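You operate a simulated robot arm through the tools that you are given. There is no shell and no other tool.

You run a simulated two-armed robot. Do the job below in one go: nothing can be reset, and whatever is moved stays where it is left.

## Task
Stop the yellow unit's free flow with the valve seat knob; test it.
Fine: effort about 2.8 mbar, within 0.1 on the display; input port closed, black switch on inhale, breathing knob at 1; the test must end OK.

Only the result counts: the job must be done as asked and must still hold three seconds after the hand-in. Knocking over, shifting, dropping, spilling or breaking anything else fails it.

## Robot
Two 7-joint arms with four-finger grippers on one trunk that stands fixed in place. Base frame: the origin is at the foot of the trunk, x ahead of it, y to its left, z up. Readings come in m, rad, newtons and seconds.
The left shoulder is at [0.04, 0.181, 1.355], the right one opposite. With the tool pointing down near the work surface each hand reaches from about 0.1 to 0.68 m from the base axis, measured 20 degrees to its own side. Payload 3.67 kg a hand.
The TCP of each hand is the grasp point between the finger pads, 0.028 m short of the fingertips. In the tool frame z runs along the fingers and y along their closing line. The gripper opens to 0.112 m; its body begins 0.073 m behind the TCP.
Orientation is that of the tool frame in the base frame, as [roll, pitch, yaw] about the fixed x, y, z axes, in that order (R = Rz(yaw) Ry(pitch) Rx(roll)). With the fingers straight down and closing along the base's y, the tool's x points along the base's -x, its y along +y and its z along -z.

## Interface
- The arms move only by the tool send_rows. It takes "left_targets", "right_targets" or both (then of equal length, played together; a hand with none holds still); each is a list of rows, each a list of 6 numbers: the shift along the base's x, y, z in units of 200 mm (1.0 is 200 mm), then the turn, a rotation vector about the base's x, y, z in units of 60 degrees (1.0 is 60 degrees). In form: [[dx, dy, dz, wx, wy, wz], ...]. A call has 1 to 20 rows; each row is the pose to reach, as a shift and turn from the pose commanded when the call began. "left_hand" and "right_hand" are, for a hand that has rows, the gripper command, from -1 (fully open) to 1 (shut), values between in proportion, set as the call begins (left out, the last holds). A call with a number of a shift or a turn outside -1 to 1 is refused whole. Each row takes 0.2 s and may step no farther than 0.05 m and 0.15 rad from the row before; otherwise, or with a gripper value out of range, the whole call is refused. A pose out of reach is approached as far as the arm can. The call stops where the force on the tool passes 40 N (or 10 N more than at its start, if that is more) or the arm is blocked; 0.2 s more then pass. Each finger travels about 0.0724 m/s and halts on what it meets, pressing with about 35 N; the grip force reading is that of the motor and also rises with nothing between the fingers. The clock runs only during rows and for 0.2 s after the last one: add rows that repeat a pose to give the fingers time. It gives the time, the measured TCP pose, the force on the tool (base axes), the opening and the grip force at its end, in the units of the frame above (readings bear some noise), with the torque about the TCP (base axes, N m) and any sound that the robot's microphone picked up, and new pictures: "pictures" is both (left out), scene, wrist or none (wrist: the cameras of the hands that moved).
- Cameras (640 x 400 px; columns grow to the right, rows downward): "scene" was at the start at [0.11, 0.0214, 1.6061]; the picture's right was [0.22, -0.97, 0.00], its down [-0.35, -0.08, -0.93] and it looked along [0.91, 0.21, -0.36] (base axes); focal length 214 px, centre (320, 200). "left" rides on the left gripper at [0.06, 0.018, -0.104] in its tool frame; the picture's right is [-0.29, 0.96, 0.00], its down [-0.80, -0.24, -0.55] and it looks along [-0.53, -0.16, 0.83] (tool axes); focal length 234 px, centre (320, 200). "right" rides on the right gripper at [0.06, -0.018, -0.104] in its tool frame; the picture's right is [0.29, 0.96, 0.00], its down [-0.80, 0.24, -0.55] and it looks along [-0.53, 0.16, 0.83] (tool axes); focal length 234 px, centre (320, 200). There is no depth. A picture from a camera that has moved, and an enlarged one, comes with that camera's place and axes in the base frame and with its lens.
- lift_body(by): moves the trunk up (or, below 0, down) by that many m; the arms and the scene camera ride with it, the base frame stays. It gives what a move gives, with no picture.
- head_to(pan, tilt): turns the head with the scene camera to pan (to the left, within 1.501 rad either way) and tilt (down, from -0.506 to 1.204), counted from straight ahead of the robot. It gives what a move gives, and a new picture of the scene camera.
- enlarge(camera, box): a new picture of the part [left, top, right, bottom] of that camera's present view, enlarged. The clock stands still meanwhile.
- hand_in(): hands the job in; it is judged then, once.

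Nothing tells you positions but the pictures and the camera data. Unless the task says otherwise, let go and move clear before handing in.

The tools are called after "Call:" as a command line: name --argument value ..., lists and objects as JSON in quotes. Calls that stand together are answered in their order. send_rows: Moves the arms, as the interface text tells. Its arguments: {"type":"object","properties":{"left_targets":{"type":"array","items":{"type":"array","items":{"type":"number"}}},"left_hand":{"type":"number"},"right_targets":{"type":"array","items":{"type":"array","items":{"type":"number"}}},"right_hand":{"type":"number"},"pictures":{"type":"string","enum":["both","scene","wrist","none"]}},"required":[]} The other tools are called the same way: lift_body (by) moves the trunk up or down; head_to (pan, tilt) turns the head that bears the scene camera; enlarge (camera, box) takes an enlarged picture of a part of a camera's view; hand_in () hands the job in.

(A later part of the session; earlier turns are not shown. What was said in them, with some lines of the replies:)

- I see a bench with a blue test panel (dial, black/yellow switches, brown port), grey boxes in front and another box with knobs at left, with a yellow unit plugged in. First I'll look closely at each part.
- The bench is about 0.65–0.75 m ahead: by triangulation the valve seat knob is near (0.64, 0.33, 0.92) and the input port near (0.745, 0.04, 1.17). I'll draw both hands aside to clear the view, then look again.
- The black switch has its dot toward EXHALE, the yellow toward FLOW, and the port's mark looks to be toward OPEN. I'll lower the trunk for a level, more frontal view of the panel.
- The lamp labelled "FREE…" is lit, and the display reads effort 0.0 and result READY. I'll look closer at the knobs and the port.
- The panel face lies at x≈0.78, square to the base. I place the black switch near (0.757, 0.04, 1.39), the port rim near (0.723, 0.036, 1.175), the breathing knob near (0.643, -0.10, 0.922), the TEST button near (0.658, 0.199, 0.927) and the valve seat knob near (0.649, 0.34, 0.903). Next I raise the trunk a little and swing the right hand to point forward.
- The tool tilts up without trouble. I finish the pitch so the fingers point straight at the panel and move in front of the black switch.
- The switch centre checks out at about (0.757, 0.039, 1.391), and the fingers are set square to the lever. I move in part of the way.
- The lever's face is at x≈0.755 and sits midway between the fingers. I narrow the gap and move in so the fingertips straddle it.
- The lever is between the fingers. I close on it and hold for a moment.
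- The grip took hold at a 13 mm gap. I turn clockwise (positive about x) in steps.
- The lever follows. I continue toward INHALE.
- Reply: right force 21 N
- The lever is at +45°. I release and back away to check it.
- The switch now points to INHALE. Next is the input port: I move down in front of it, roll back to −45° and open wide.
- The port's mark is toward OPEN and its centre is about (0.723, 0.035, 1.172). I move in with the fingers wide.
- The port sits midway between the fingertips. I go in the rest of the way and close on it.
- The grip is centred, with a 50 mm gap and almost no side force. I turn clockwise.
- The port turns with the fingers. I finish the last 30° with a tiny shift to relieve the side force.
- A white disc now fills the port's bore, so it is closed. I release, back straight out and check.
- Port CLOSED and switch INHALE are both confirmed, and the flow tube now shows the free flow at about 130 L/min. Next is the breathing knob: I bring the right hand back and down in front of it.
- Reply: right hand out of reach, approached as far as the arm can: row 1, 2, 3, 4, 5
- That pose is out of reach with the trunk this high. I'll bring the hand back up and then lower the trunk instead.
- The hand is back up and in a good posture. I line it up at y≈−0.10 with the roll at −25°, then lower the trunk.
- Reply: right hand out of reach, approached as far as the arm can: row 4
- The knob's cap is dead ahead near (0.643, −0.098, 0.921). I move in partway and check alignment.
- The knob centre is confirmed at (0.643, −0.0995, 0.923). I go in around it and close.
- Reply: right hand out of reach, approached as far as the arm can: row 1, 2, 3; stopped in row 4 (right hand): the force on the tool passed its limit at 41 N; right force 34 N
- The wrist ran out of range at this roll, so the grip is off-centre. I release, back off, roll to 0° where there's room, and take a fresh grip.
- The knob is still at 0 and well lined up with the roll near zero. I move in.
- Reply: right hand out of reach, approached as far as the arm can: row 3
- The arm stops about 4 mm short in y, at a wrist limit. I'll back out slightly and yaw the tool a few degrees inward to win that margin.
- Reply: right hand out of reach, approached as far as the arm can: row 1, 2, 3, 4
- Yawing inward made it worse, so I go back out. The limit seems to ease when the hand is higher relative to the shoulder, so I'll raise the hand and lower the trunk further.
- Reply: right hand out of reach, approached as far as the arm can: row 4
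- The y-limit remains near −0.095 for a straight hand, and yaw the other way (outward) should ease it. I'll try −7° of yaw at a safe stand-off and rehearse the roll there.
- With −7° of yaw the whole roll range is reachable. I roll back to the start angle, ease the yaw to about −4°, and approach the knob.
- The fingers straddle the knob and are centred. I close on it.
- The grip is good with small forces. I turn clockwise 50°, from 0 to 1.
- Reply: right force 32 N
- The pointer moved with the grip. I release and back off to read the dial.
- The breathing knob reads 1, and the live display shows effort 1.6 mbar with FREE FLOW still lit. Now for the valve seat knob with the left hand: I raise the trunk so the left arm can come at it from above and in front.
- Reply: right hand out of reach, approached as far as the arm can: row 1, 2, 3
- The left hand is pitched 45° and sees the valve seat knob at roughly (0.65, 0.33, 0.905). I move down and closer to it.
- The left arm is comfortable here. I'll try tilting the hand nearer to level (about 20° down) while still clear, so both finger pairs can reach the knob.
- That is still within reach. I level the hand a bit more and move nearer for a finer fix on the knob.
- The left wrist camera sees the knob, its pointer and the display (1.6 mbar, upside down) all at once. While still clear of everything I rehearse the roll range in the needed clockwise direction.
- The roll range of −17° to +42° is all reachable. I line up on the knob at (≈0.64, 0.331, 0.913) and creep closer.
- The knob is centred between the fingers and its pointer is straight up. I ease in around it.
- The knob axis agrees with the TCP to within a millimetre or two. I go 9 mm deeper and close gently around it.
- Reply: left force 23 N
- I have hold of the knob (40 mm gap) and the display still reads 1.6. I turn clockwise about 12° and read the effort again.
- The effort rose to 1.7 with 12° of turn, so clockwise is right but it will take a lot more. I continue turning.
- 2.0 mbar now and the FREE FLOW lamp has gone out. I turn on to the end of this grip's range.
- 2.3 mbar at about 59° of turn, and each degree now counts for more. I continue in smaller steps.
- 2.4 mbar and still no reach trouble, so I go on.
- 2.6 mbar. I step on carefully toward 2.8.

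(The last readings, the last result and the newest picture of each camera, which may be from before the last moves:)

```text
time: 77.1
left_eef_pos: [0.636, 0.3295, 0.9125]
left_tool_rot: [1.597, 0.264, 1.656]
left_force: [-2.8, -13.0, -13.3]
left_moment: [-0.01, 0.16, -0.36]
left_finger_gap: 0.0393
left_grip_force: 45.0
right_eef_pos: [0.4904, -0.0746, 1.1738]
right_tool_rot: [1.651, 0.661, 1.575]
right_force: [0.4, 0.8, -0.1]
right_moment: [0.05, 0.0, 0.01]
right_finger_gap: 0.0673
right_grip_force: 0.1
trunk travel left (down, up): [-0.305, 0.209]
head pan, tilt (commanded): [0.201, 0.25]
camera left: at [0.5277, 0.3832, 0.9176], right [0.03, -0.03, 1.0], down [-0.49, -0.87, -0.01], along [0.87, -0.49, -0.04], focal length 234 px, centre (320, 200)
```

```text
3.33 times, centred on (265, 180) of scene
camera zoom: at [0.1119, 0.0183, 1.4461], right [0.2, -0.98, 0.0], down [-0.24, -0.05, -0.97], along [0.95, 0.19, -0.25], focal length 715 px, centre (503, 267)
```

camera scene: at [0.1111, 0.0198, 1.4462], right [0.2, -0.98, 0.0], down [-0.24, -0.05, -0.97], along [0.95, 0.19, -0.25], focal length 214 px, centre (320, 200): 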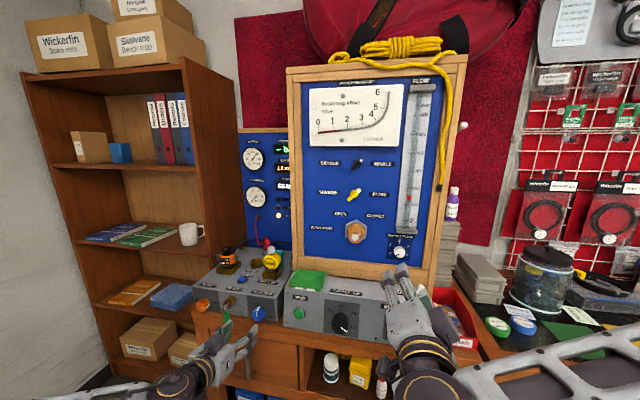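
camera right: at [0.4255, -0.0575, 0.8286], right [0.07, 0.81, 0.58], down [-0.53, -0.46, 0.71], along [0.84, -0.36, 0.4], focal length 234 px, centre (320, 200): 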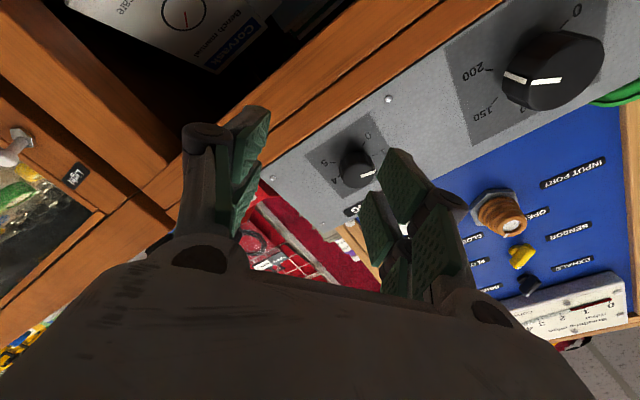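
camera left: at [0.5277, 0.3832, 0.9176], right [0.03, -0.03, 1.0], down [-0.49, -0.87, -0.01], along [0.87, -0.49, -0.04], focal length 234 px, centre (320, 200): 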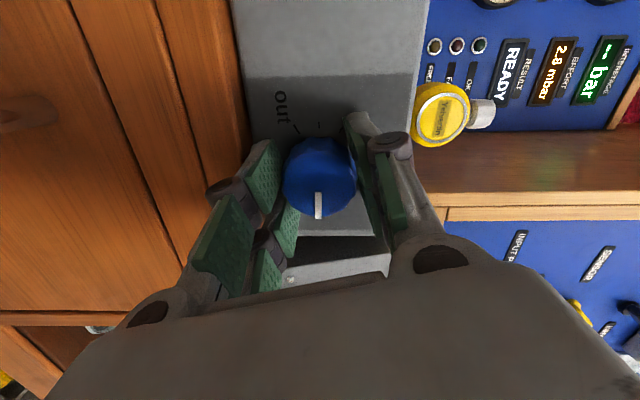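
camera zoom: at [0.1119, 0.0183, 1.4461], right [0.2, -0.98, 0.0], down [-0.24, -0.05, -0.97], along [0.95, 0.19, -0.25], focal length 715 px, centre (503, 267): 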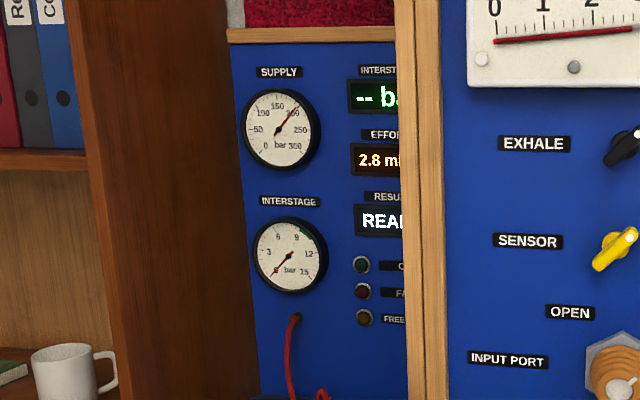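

The display shows 2.8 mbar, still READY. I check the analogue gauge to see how central that is within the band.

Call:
enlarge --camera "scene" --box '[310, 80, 405, 150]'

Call:
enlarge --camera "left" --box '[480, 20, 640, 140]'

```text
5.71 times, centred on (358, 115) of scene
camera zoom: at [0.1119, 0.0183, 1.4461], right [0.2, -0.98, 0.0], down [-0.24, -0.05, -0.97], along [0.95, 0.19, -0.25], focal length 1226 px, centre (106, 686)
```

zoom: 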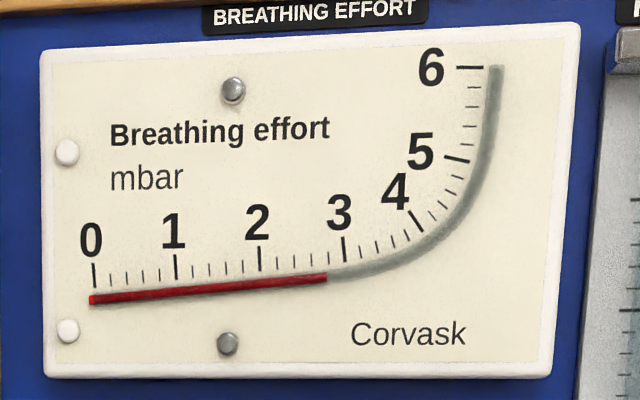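

```text
3.33 times, centred on (560, 80) of left
camera zoom: at [0.5277, 0.3832, 0.9176], right [0.03, -0.03, 1.0], down [-0.49, -0.87, -0.01], along [0.87, -0.49, -0.04], focal length 781 px, centre (-480, 600)
```

zoom: 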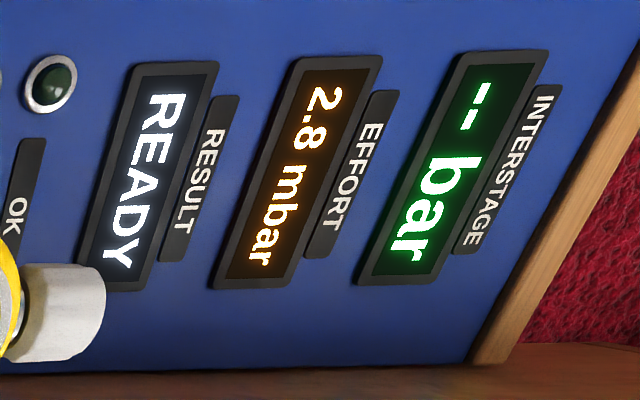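

The gauge agrees at about 2.80. Before letting go I ease the small side load so the knob isn't dragged on release.

Call:
send_rows --left_targets '[[0, -0.006, -0.006, 0, 0, 0], [0, -0.012, -0.012, 0, 0, 0], [0, -0.012, -0.012, 0, 0, 0]]' --pictures "none"

Call:
enlarge --camera "scene" --box '[310, 80, 405, 150]'

Call:
enlarge --camera "left" --box '[480, 20, 640, 140]'

```text
time: 77.9
left_eef_pos: [0.6346, 0.3313, 0.913]
left_tool_rot: [1.592, 0.263, 1.659]
left_force: [1.0, -3.5, -4.4]
left_moment: [0.02, 0.2, 0.04]
left_finger_gap: 0.0399
left_grip_force: 44.9
right_eef_pos: [0.4905, -0.0744, 1.1745]
right_tool_rot: [1.649, 0.664, 1.575]
right_force: [0.1, 0.2, -0.8]
right_moment: [-0.02, 0.0, -0.01]
right_finger_gap: 0.0671
right_grip_force: 0.1
trunk travel left (down, up): [-0.305, 0.209]
head pan, tilt (commanded): [0.201, 0.25]
```

```text
5.71 times, centred on (358, 115) of scene
camera zoom: at [0.1113, 0.0192, 1.4462], right [0.2, -0.98, 0.0], down [-0.24, -0.05, -0.97], along [0.95, 0.19, -0.25], focal length 1226 px, centre (106, 686)
```

zoom: 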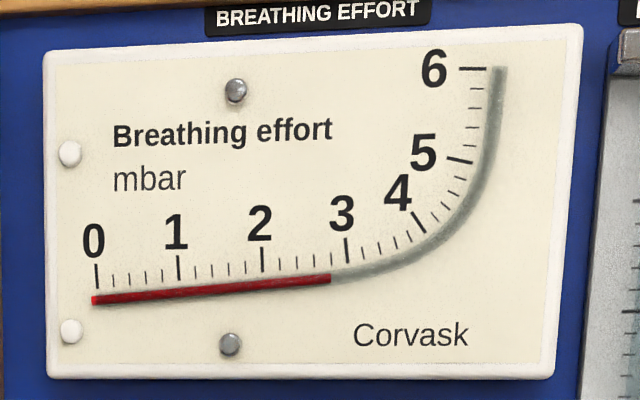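

```text
3.33 times, centred on (560, 80) of left
camera zoom: at [0.5275, 0.3829, 0.917], right [0.02, -0.03, 1.0], down [-0.48, -0.87, -0.01], along [0.87, -0.48, -0.03], focal length 781 px, centre (-480, 600)
```

zoom: 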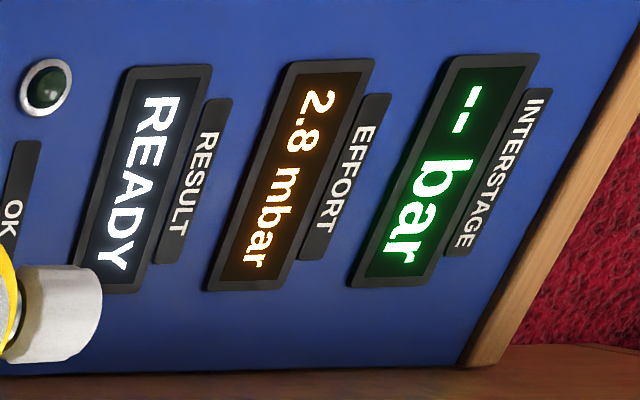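

The side load has dropped to about 5 N and the reading holds at 2.8. I open a little (the lower finger is near the table) and back straight out.

Call:
send_rows --left_targets '[[0, 0, 0, 0, 0, 0], [0, 0, 0, 0, 0, 0], [0, 0, 0, 0, 0, 0], [-0.1, 0, 0, 0, 0, 0], [-0.25, 0, 0, 0, 0, 0], [-0.4, 0, 0, 0, 0, 0], [-0.5, 0, 0.05, 0, 0, 0]]' --left_hand 0.08 --pictures "both"

Call:
enlarge --camera "scene" --box '[310, 80, 405, 150]'

Call:
enlarge --camera "scene" --box '[230, 120, 300, 240]'

Call:
enlarge --camera "scene" --box '[180, 230, 320, 340]'

```text
time: 79.5
left_eef_pos: [0.5343, 0.3285, 0.9221]
left_tool_rot: [1.594, 0.262, 1.658]
left_force: [0.5, -0.6, -0.2]
left_moment: [0.0, 0.03, 0.03]
left_finger_gap: 0.0516
left_grip_force: 0.1
right_eef_pos: [0.4887, -0.0748, 1.1745]
right_tool_rot: [1.65, 0.663, 1.575]
right_force: [-0.5, -0.2, 1.0]
right_moment: [0.01, 0.02, 0.0]
right_finger_gap: 0.0672
right_grip_force: 0.1
trunk travel left (down, up): [-0.305, 0.209]
head pan, tilt (commanded): [0.201, 0.25]
camera scene: at [0.1102, 0.0194, 1.4463], right [0.2, -0.98, 0.0], down [-0.24, -0.05, -0.97], along [0.95, 0.19, -0.25], focal length 214 px, centre (320, 200)
camera left: at [0.4269, 0.3818, 0.9265], right [0.02, -0.03, 1.0], down [-0.49, -0.87, -0.01], along [0.87, -0.48, -0.03], focal length 234 px, centre (320, 200)
```

scene: 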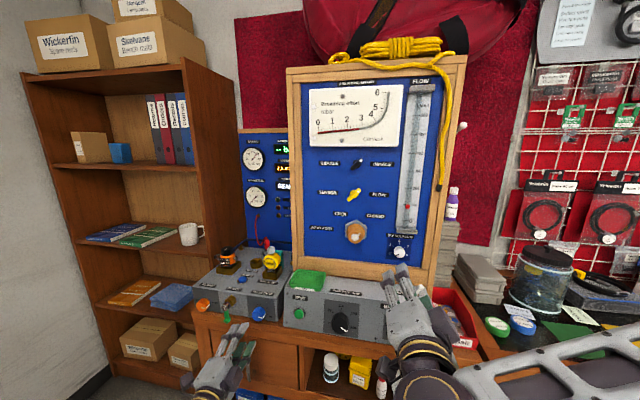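
left: 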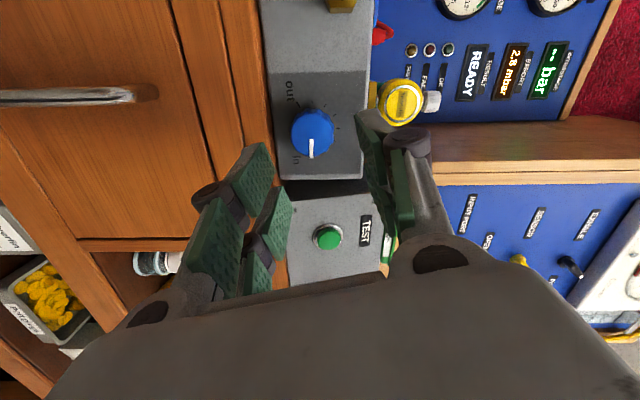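

```text
5.71 times, centred on (358, 115) of scene
camera zoom: at [0.1102, 0.0194, 1.4463], right [0.2, -0.98, 0.0], down [-0.24, -0.05, -0.97], along [0.95, 0.19, -0.25], focal length 1226 px, centre (106, 686)
```

zoom: 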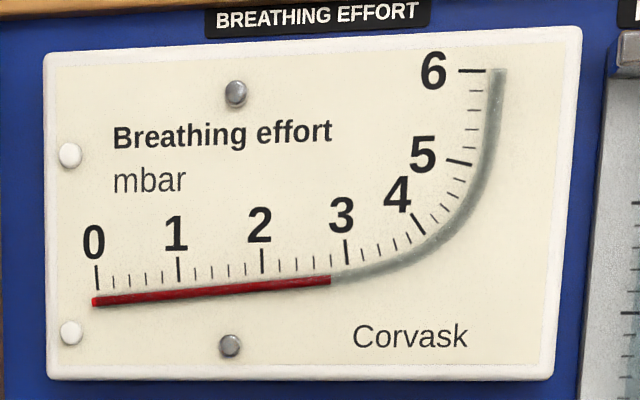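

```text
3.33 times, centred on (265, 180) of scene
camera zoom: at [0.1102, 0.0194, 1.4463], right [0.2, -0.98, 0.0], down [-0.24, -0.05, -0.97], along [0.95, 0.19, -0.25], focal length 715 px, centre (503, 267)
```

zoom: 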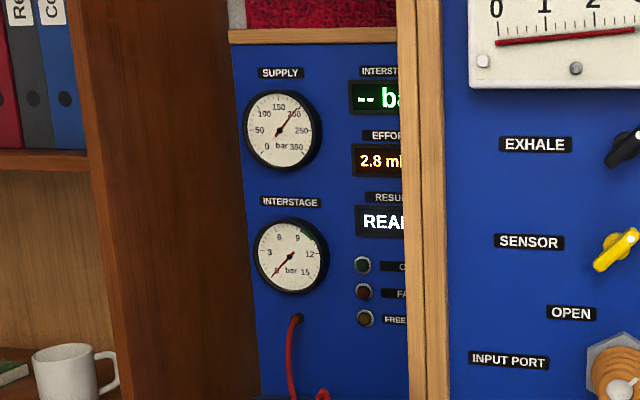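

```text
3.64 times, centred on (250, 285) of scene
camera zoom: at [0.1102, 0.0194, 1.4463], right [0.2, -0.98, 0.0], down [-0.24, -0.05, -0.97], along [0.95, 0.19, -0.25], focal length 780 px, centre (574, -109)
```

zoom: 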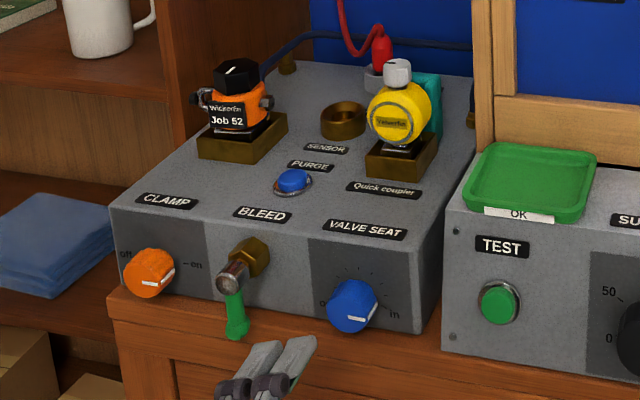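

With the hand clear, the display holds at 2.8 mbar and FREE FLOW is out. Now the TEST button, near (0.658, 0.200, 0.9265): I close the fingers and move in front of it so one fingertip pair lines up with it.

Call:
send_rows --left_targets '[[0, -0.15, 0, 0, 0, 0], [0, -0.3, 0, 0, 0, 0], [0.05, -0.45, 0, 0, 0, 0], [0.13, -0.565, 0, 0, 0, 0], [0.13, -0.565, 0, 0, 0, 0]]' --left_hand 1 --pictures "both"

Call:
enlarge --camera "left" --box '[220, 80, 420, 280]'

Call:
enlarge --camera "scene" --box '[230, 270, 350, 370]'

```text
time: 80.7
left_eef_pos: [0.5617, 0.2161, 0.9217]
left_tool_rot: [1.593, 0.262, 1.656]
left_force: [0.1, -0.3, -0.4]
left_moment: [0.01, 0.01, -0.02]
left_finger_gap: 0.0
left_grip_force: 34.9
right_eef_pos: [0.4892, -0.0748, 1.1745]
right_tool_rot: [1.65, 0.665, 1.575]
right_force: [-0.1, 0.0, 0.0]
right_moment: [0.01, 0.03, 0.01]
right_finger_gap: 0.0672
right_grip_force: 0.0
trunk travel left (down, up): [-0.305, 0.209]
head pan, tilt (commanded): [0.201, 0.25]
camera scene: at [0.1103, 0.0199, 1.4463], right [0.2, -0.98, 0.0], down [-0.24, -0.05, -0.97], along [0.95, 0.19, -0.25], focal length 214 px, centre (320, 200)
camera left: at [0.4531, 0.269, 0.9261], right [0.02, -0.03, 1.0], down [-0.49, -0.87, -0.01], along [0.87, -0.49, -0.03], focal length 234 px, centre (320, 200)
```

scene: 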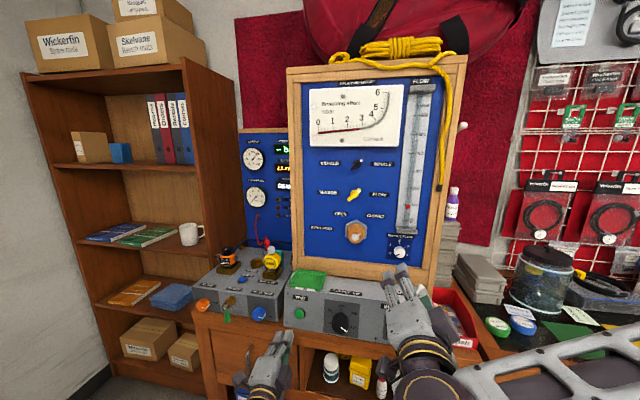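
left: 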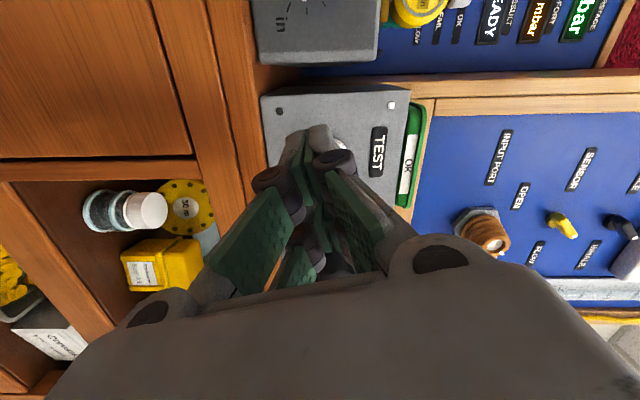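

```text
2.00 times, centred on (320, 180) of left
camera zoom: at [0.4531, 0.269, 0.9261], right [0.02, -0.03, 1.0], down [-0.49, -0.87, -0.01], along [0.87, -0.49, -0.03], focal length 468 px, centre (320, 240)
```

zoom: 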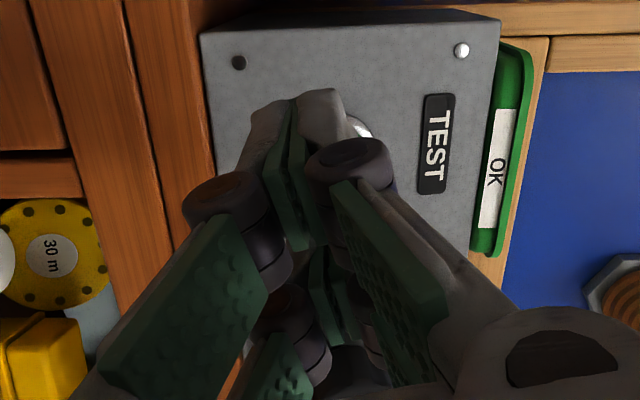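

```text
4.00 times, centred on (290, 320) of scene
camera zoom: at [0.1103, 0.0199, 1.4463], right [0.2, -0.98, 0.0], down [-0.24, -0.05, -0.97], along [0.95, 0.19, -0.25], focal length 858 px, centre (440, -280)
```

zoom: 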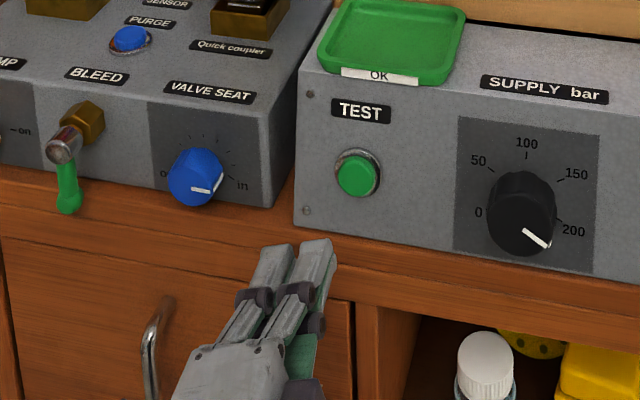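

The right-hand fingertip pair is aimed at the button. I move up to just short of it and check alignment.

Call:
send_rows --left_targets '[[0.1, 0, 0, 0, 0, 0], [0.2, 0, 0, 0, 0, 0], [0.26, 0, 0, 0, 0, 0]]' --pictures "wrist"

Call:
enlarge --camera "left" --box '[220, 80, 420, 280]'

Call:
enlarge --camera "scene" --box '[260, 280, 340, 340]'

```text
time: 81.5
left_eef_pos: [0.6136, 0.2168, 0.9215]
left_tool_rot: [1.593, 0.266, 1.657]
left_force: [0.0, 0.2, -0.1]
left_moment: [-0.01, -0.03, -0.02]
left_finger_gap: 0.0
left_grip_force: 35.0
right_eef_pos: [0.4902, -0.0748, 1.1734]
right_tool_rot: [1.65, 0.663, 1.575]
right_force: [1.1, 0.2, -0.1]
right_moment: [-0.01, -0.01, 0.0]
right_finger_gap: 0.0674
right_grip_force: 0.0
trunk travel left (down, up): [-0.305, 0.209]
head pan, tilt (commanded): [0.201, 0.25]
camera left: at [0.5055, 0.2689, 0.9265], right [0.02, -0.03, 1.0], down [-0.49, -0.87, -0.01], along [0.87, -0.49, -0.03], focal length 234 px, centre (320, 200)
```

left: 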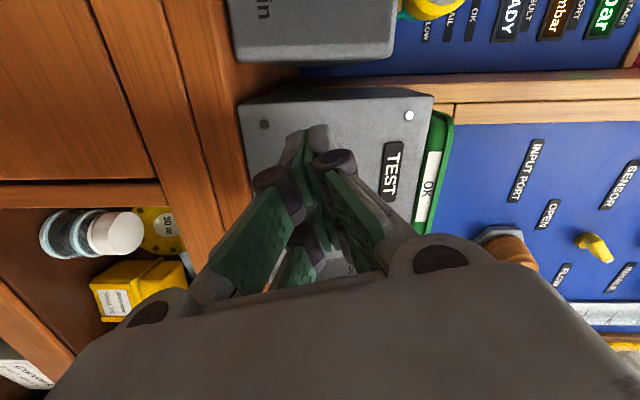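

```text
2.00 times, centred on (320, 180) of left
camera zoom: at [0.5055, 0.2689, 0.9265], right [0.02, -0.03, 1.0], down [-0.49, -0.87, -0.01], along [0.87, -0.49, -0.03], focal length 468 px, centre (320, 240)
```

zoom: 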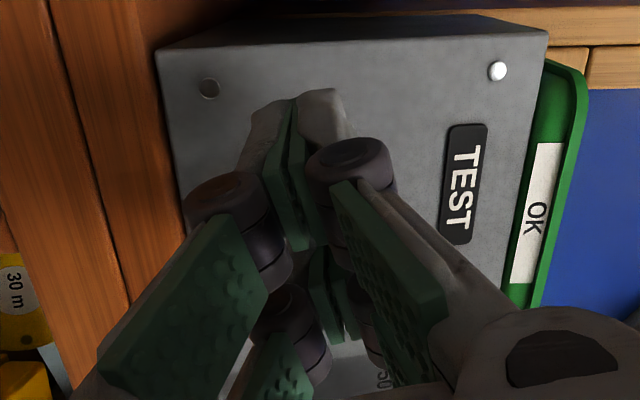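

```text
6.67 times, centred on (300, 310) of scene
camera zoom: at [0.1112, 0.0192, 1.4462], right [0.2, -0.98, 0.0], down [-0.24, -0.05, -0.97], along [0.95, 0.19, -0.25], focal length 1430 px, centre (453, -533)
```

zoom: 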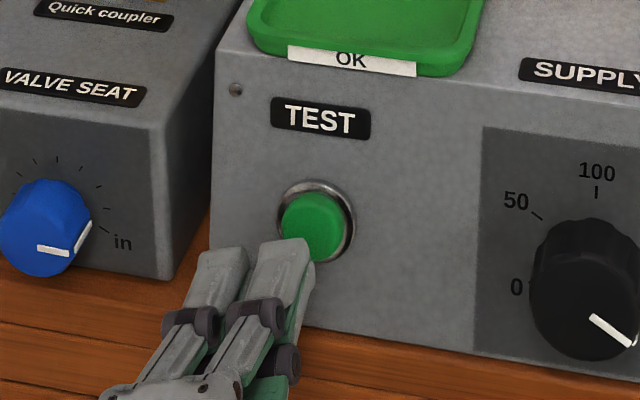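

In the scene view the fingertips sit about 8 mm left of the button's centre, so I shift right by that and then press straight in.

Call:
send_rows --left_targets '[[0, -0.04, 0, 0, 0, 0], [0.03, -0.04, 0, 0, 0, 0], [0.06, -0.04, 0, 0, 0, 0], [0.08, -0.04, 0, 0, 0, 0], [0.1, -0.04, 0, 0, 0, 0]]' --pictures "none"

Call:
enlarge --camera "scene" --box '[260, 280, 340, 340]'

Call:
enlarge --camera "scene" --box '[230, 120, 300, 240]'

```text
time: 82.7
left_eef_pos: [0.6331, 0.2081, 0.9225]
left_tool_rot: [1.593, 0.263, 1.656]
left_force: [-9.4, -0.4, -1.8]
left_moment: [0.0, 0.07, -0.17]
left_finger_gap: 0.0
left_grip_force: 35.1
right_eef_pos: [0.4882, -0.0745, 1.1744]
right_tool_rot: [1.648, 0.662, 1.573]
right_force: [0.8, 0.0, -1.2]
right_moment: [0.02, -0.03, -0.02]
right_finger_gap: 0.0671
right_grip_force: 0.0
trunk travel left (down, up): [-0.305, 0.209]
head pan, tilt (commanded): [0.201, 0.25]
heard: click
```

```text
6.67 times, centred on (300, 310) of scene
camera zoom: at [0.1092, 0.0194, 1.4463], right [0.2, -0.98, 0.0], down [-0.24, -0.05, -0.97], along [0.95, 0.19, -0.25], focal length 1430 px, centre (453, -533)
```

zoom: 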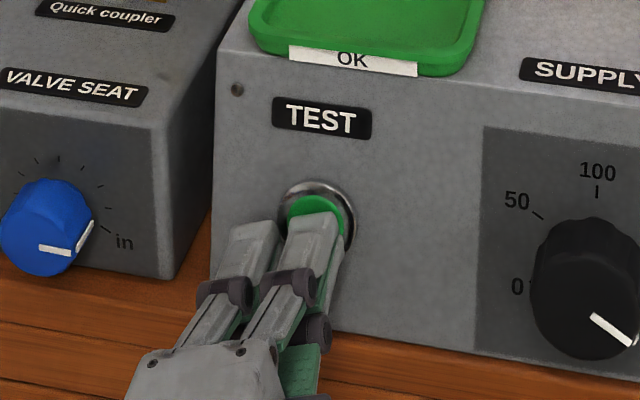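

```text
3.33 times, centred on (265, 180) of scene
camera zoom: at [0.1092, 0.0194, 1.4463], right [0.2, -0.98, 0.0], down [-0.24, -0.05, -0.97], along [0.95, 0.19, -0.25], focal length 715 px, centre (503, 267)
```

zoom: 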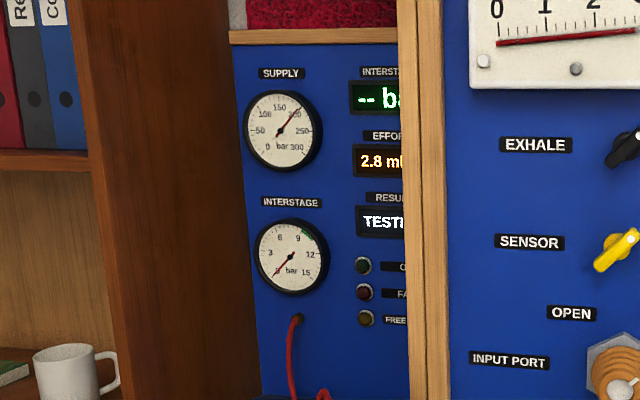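

A click was heard and the display shows TESTING. I draw straight back off the button and wait for the result.

Call:
send_rows --left_targets '[[-0.05, 0, 0, 0, 0, 0], [-0.15, 0, 0, 0, 0, 0], [-0.3, 0, 0, 0, 0, 0], [-0.45, 0, 0, 0, 0, 0], [-0.5, 0, 0, 0, 0, 0], [-0.5, 0, 0, 0, 0, 0], [-0.5, 0, 0, 0, 0, 0], [-0.5, 0, 0, 0, 0, 0], [-0.5, 0, 0, 0, 0, 0], [-0.5, 0, 0, 0, 0, 0]]' --pictures "scene"

Call:
enlarge --camera "scene" --box '[230, 120, 300, 240]'

```text
time: 84.9
left_eef_pos: [0.5337, 0.2084, 0.9216]
left_tool_rot: [1.593, 0.265, 1.657]
left_force: [-0.2, 0.2, 0.1]
left_moment: [0.0, 0.0, 0.02]
left_finger_gap: 0.0
left_grip_force: 35.2
right_eef_pos: [0.4899, -0.0755, 1.1736]
right_tool_rot: [1.648, 0.663, 1.574]
right_force: [0.6, 0.0, 0.2]
right_moment: [-0.03, -0.01, -0.02]
right_finger_gap: 0.0672
right_grip_force: 0.0
trunk travel left (down, up): [-0.305, 0.209]
head pan, tilt (commanded): [0.201, 0.25]
camera scene: at [0.1108, 0.0193, 1.4462], right [0.2, -0.98, 0.0], down [-0.24, -0.05, -0.97], along [0.95, 0.19, -0.25], focal length 214 px, centre (320, 200)
```

scene: 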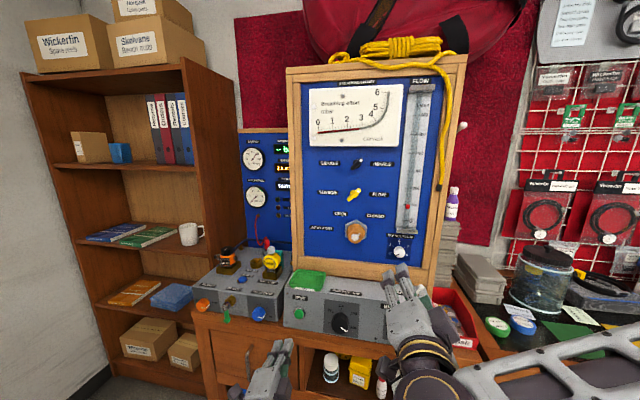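

```text
3.33 times, centred on (265, 180) of scene
camera zoom: at [0.1108, 0.0193, 1.4462], right [0.2, -0.98, 0.0], down [-0.24, -0.05, -0.97], along [0.95, 0.19, -0.25], focal length 715 px, centre (503, 267)
```

zoom: 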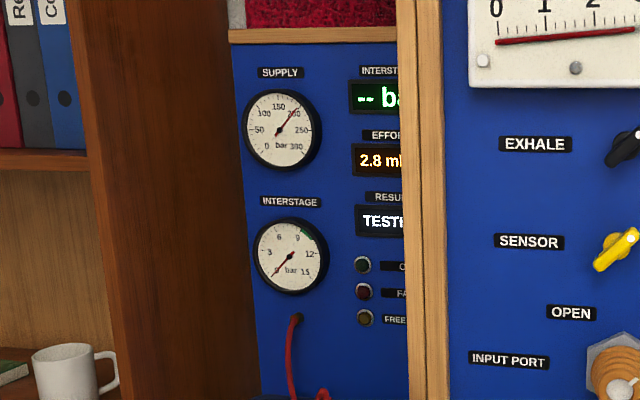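

The test is still running, with effort at 2.8. I hold both hands still and wait longer.

Call:
send_rows --left_targets '[[0, 0, 0, 0, 0, 0], [0, 0, 0, 0, 0, 0], [0, 0, 0, 0, 0, 0], [0, 0, 0, 0, 0, 0], [0, 0, 0, 0, 0, 0], [0, 0, 0, 0, 0, 0], [0, 0, 0, 0, 0, 0], [0, 0, 0, 0, 0, 0], [0, 0, 0, 0, 0, 0], [0, 0, 0, 0, 0, 0], [0, 0, 0, 0, 0, 0], [0, 0, 0, 0, 0, 0], [0, 0, 0, 0, 0, 0], [0, 0, 0, 0, 0, 0], [0, 0, 0, 0, 0, 0]]' --pictures "none"

Call:
enlarge --camera "scene" --box '[230, 120, 300, 240]'

```text
time: 88.1
left_eef_pos: [0.5343, 0.2085, 0.9221]
left_tool_rot: [1.592, 0.264, 1.654]
left_force: [0.8, 0.3, 0.7]
left_moment: [-0.01, 0.0, -0.02]
left_finger_gap: 0.0
left_grip_force: 35.3
right_eef_pos: [0.4892, -0.0747, 1.1743]
right_tool_rot: [1.65, 0.663, 1.572]
right_force: [-0.8, -0.3, -0.6]
right_moment: [0.01, 0.0, 0.0]
right_finger_gap: 0.0671
right_grip_force: 0.0
trunk travel left (down, up): [-0.305, 0.209]
head pan, tilt (commanded): [0.201, 0.25]
```

```text
3.33 times, centred on (265, 180) of scene
camera zoom: at [0.1108, 0.0193, 1.4462], right [0.2, -0.98, 0.0], down [-0.24, -0.05, -0.97], along [0.95, 0.19, -0.25], focal length 715 px, centre (503, 267)
```

zoom: 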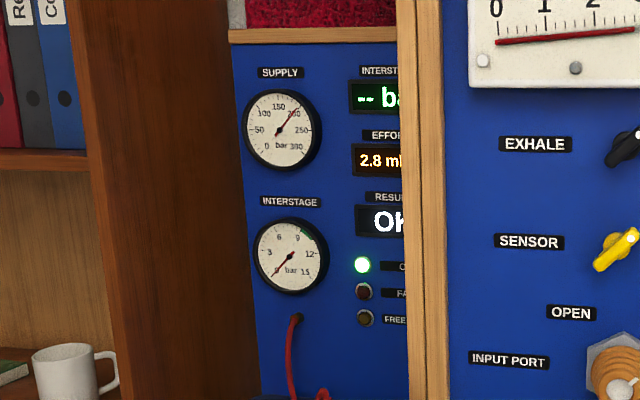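

The result reads OK with the green lamp lit, at 2.8 mbar and no free flow. I draw both hands farther back and check every setting once more.

Call:
send_rows --left_targets '[[-0.05, 0.1, 0.05, 0, 0, 0], [-0.1, 0.25, 0.1, 0, 0, 0], [-0.1, 0.4, 0.15, 0, 0, 0], [-0.1, 0.5, 0.2, 0, 0, 0]]' --right_targets '[[0, 0.0, 0.15, 0, 0, 0], [0, 0.0, 0.3, 0, 0, 0], [0, -0.1, 0.45, 0, 0, 0], [0, -0.25, 0.6, 0, 0, 0]]' --left_hand 0 --pictures "scene"

Call:
enlarge --camera "scene" --box '[290, 150, 450, 250]'

Call:
enlarge --camera "scene" --box '[280, 255, 440, 355]'

Call:
enlarge --camera "scene" --box '[180, 230, 320, 340]'

Call:
enlarge --camera "scene" --box '[230, 120, 300, 240]'

```text
time: 89.1
left_eef_pos: [0.5135, 0.3062, 0.9626]
left_tool_rot: [1.591, 0.262, 1.656]
left_force: [-0.2, -0.2, 0.4]
left_moment: [0.01, 0.0, 0.0]
left_finger_gap: 0.056
left_grip_force: 0.0
right_eef_pos: [0.4909, -0.126, 1.2944]
right_tool_rot: [1.652, 0.663, 1.575]
right_force: [-0.1, -1.2, 0.5]
right_moment: [0.01, 0.03, 0.04]
right_finger_gap: 0.0671
right_grip_force: 0.1
trunk travel left (down, up): [-0.305, 0.209]
head pan, tilt (commanded): [0.201, 0.25]
camera scene: at [0.1109, 0.0176, 1.4462], right [0.2, -0.98, 0.0], down [-0.24, -0.05, -0.97], along [0.95, 0.19, -0.25], focal length 214 px, centre (320, 200)
```

scene: 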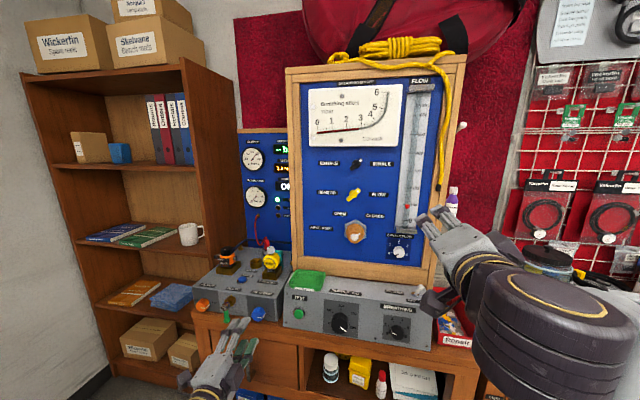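

```text
4.00 times, centred on (370, 200) of scene
camera zoom: at [0.1109, 0.0176, 1.4462], right [0.2, -0.98, 0.0], down [-0.24, -0.05, -0.97], along [0.95, 0.19, -0.25], focal length 858 px, centre (120, 200)
```

zoom: 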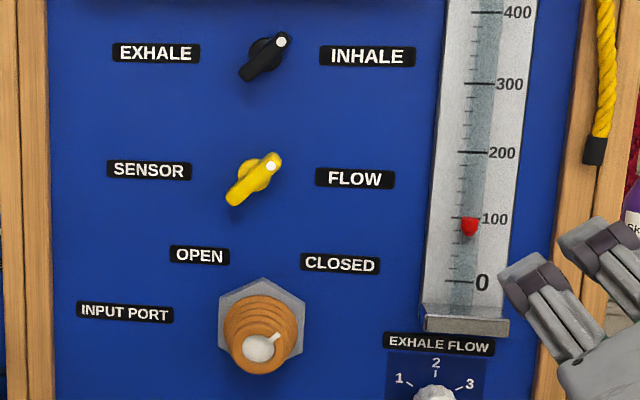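

```text
4.00 times, centred on (360, 305) of scene
camera zoom: at [0.1109, 0.0176, 1.4462], right [0.2, -0.98, 0.0], down [-0.24, -0.05, -0.97], along [0.95, 0.19, -0.25], focal length 858 px, centre (160, -220)
```

zoom: 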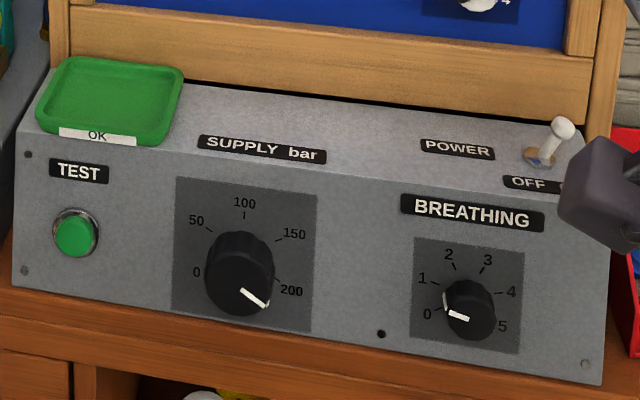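

```text
3.64 times, centred on (250, 285) of scene
camera zoom: at [0.1109, 0.0176, 1.4462], right [0.2, -0.98, 0.0], down [-0.24, -0.05, -0.97], along [0.95, 0.19, -0.25], focal length 780 px, centre (574, -109)
```

zoom: 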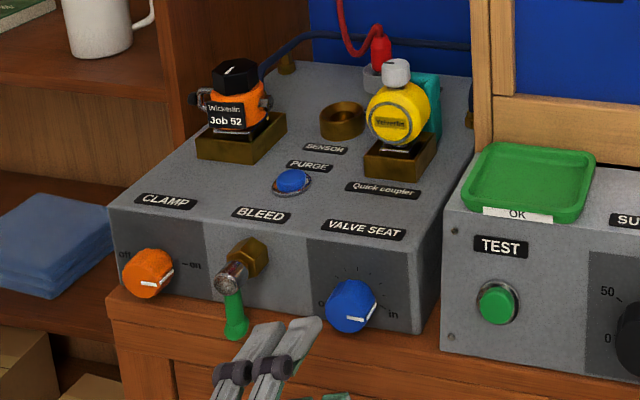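

```text
3.33 times, centred on (265, 180) of scene
camera zoom: at [0.1109, 0.0176, 1.4462], right [0.2, -0.98, 0.0], down [-0.24, -0.05, -0.97], along [0.95, 0.19, -0.25], focal length 715 px, centre (503, 267)
```

zoom: 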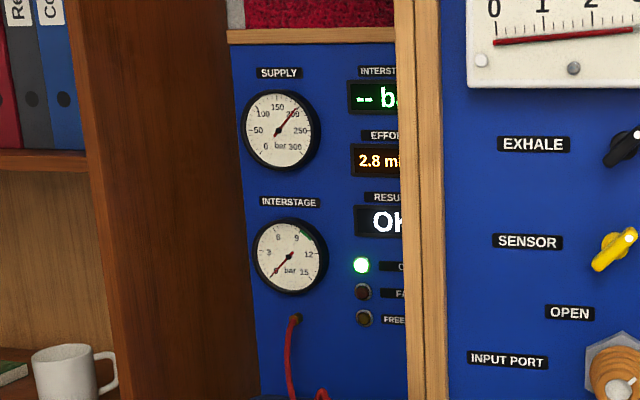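

Everything checks out: INHALE, port CLOSED, breathing at 1, effort 2.8 mbar, FREE FLOW out, result OK with the green lamp, and both hands are clear. I hand in.

Call:
hand_in

```text
The job is handed in.
```

The yellow unit's free flow is stopped, and the test ended OK with its green lamp lit. I have handed the job in. The final settings, checked on the pictures just before that, were:

- **Effort:** 2.8 mbar on the display, and the analogue gauge agrees. The free-flow lamp went out at 2.0 mbar and stayed out.
- **Input port:** closed.
- **Black switch:** on inhale.
- **Breathing knob:** at 1.

Nothing else was moved or knocked that I could see. Both hands let go and were drawn back before handing in.
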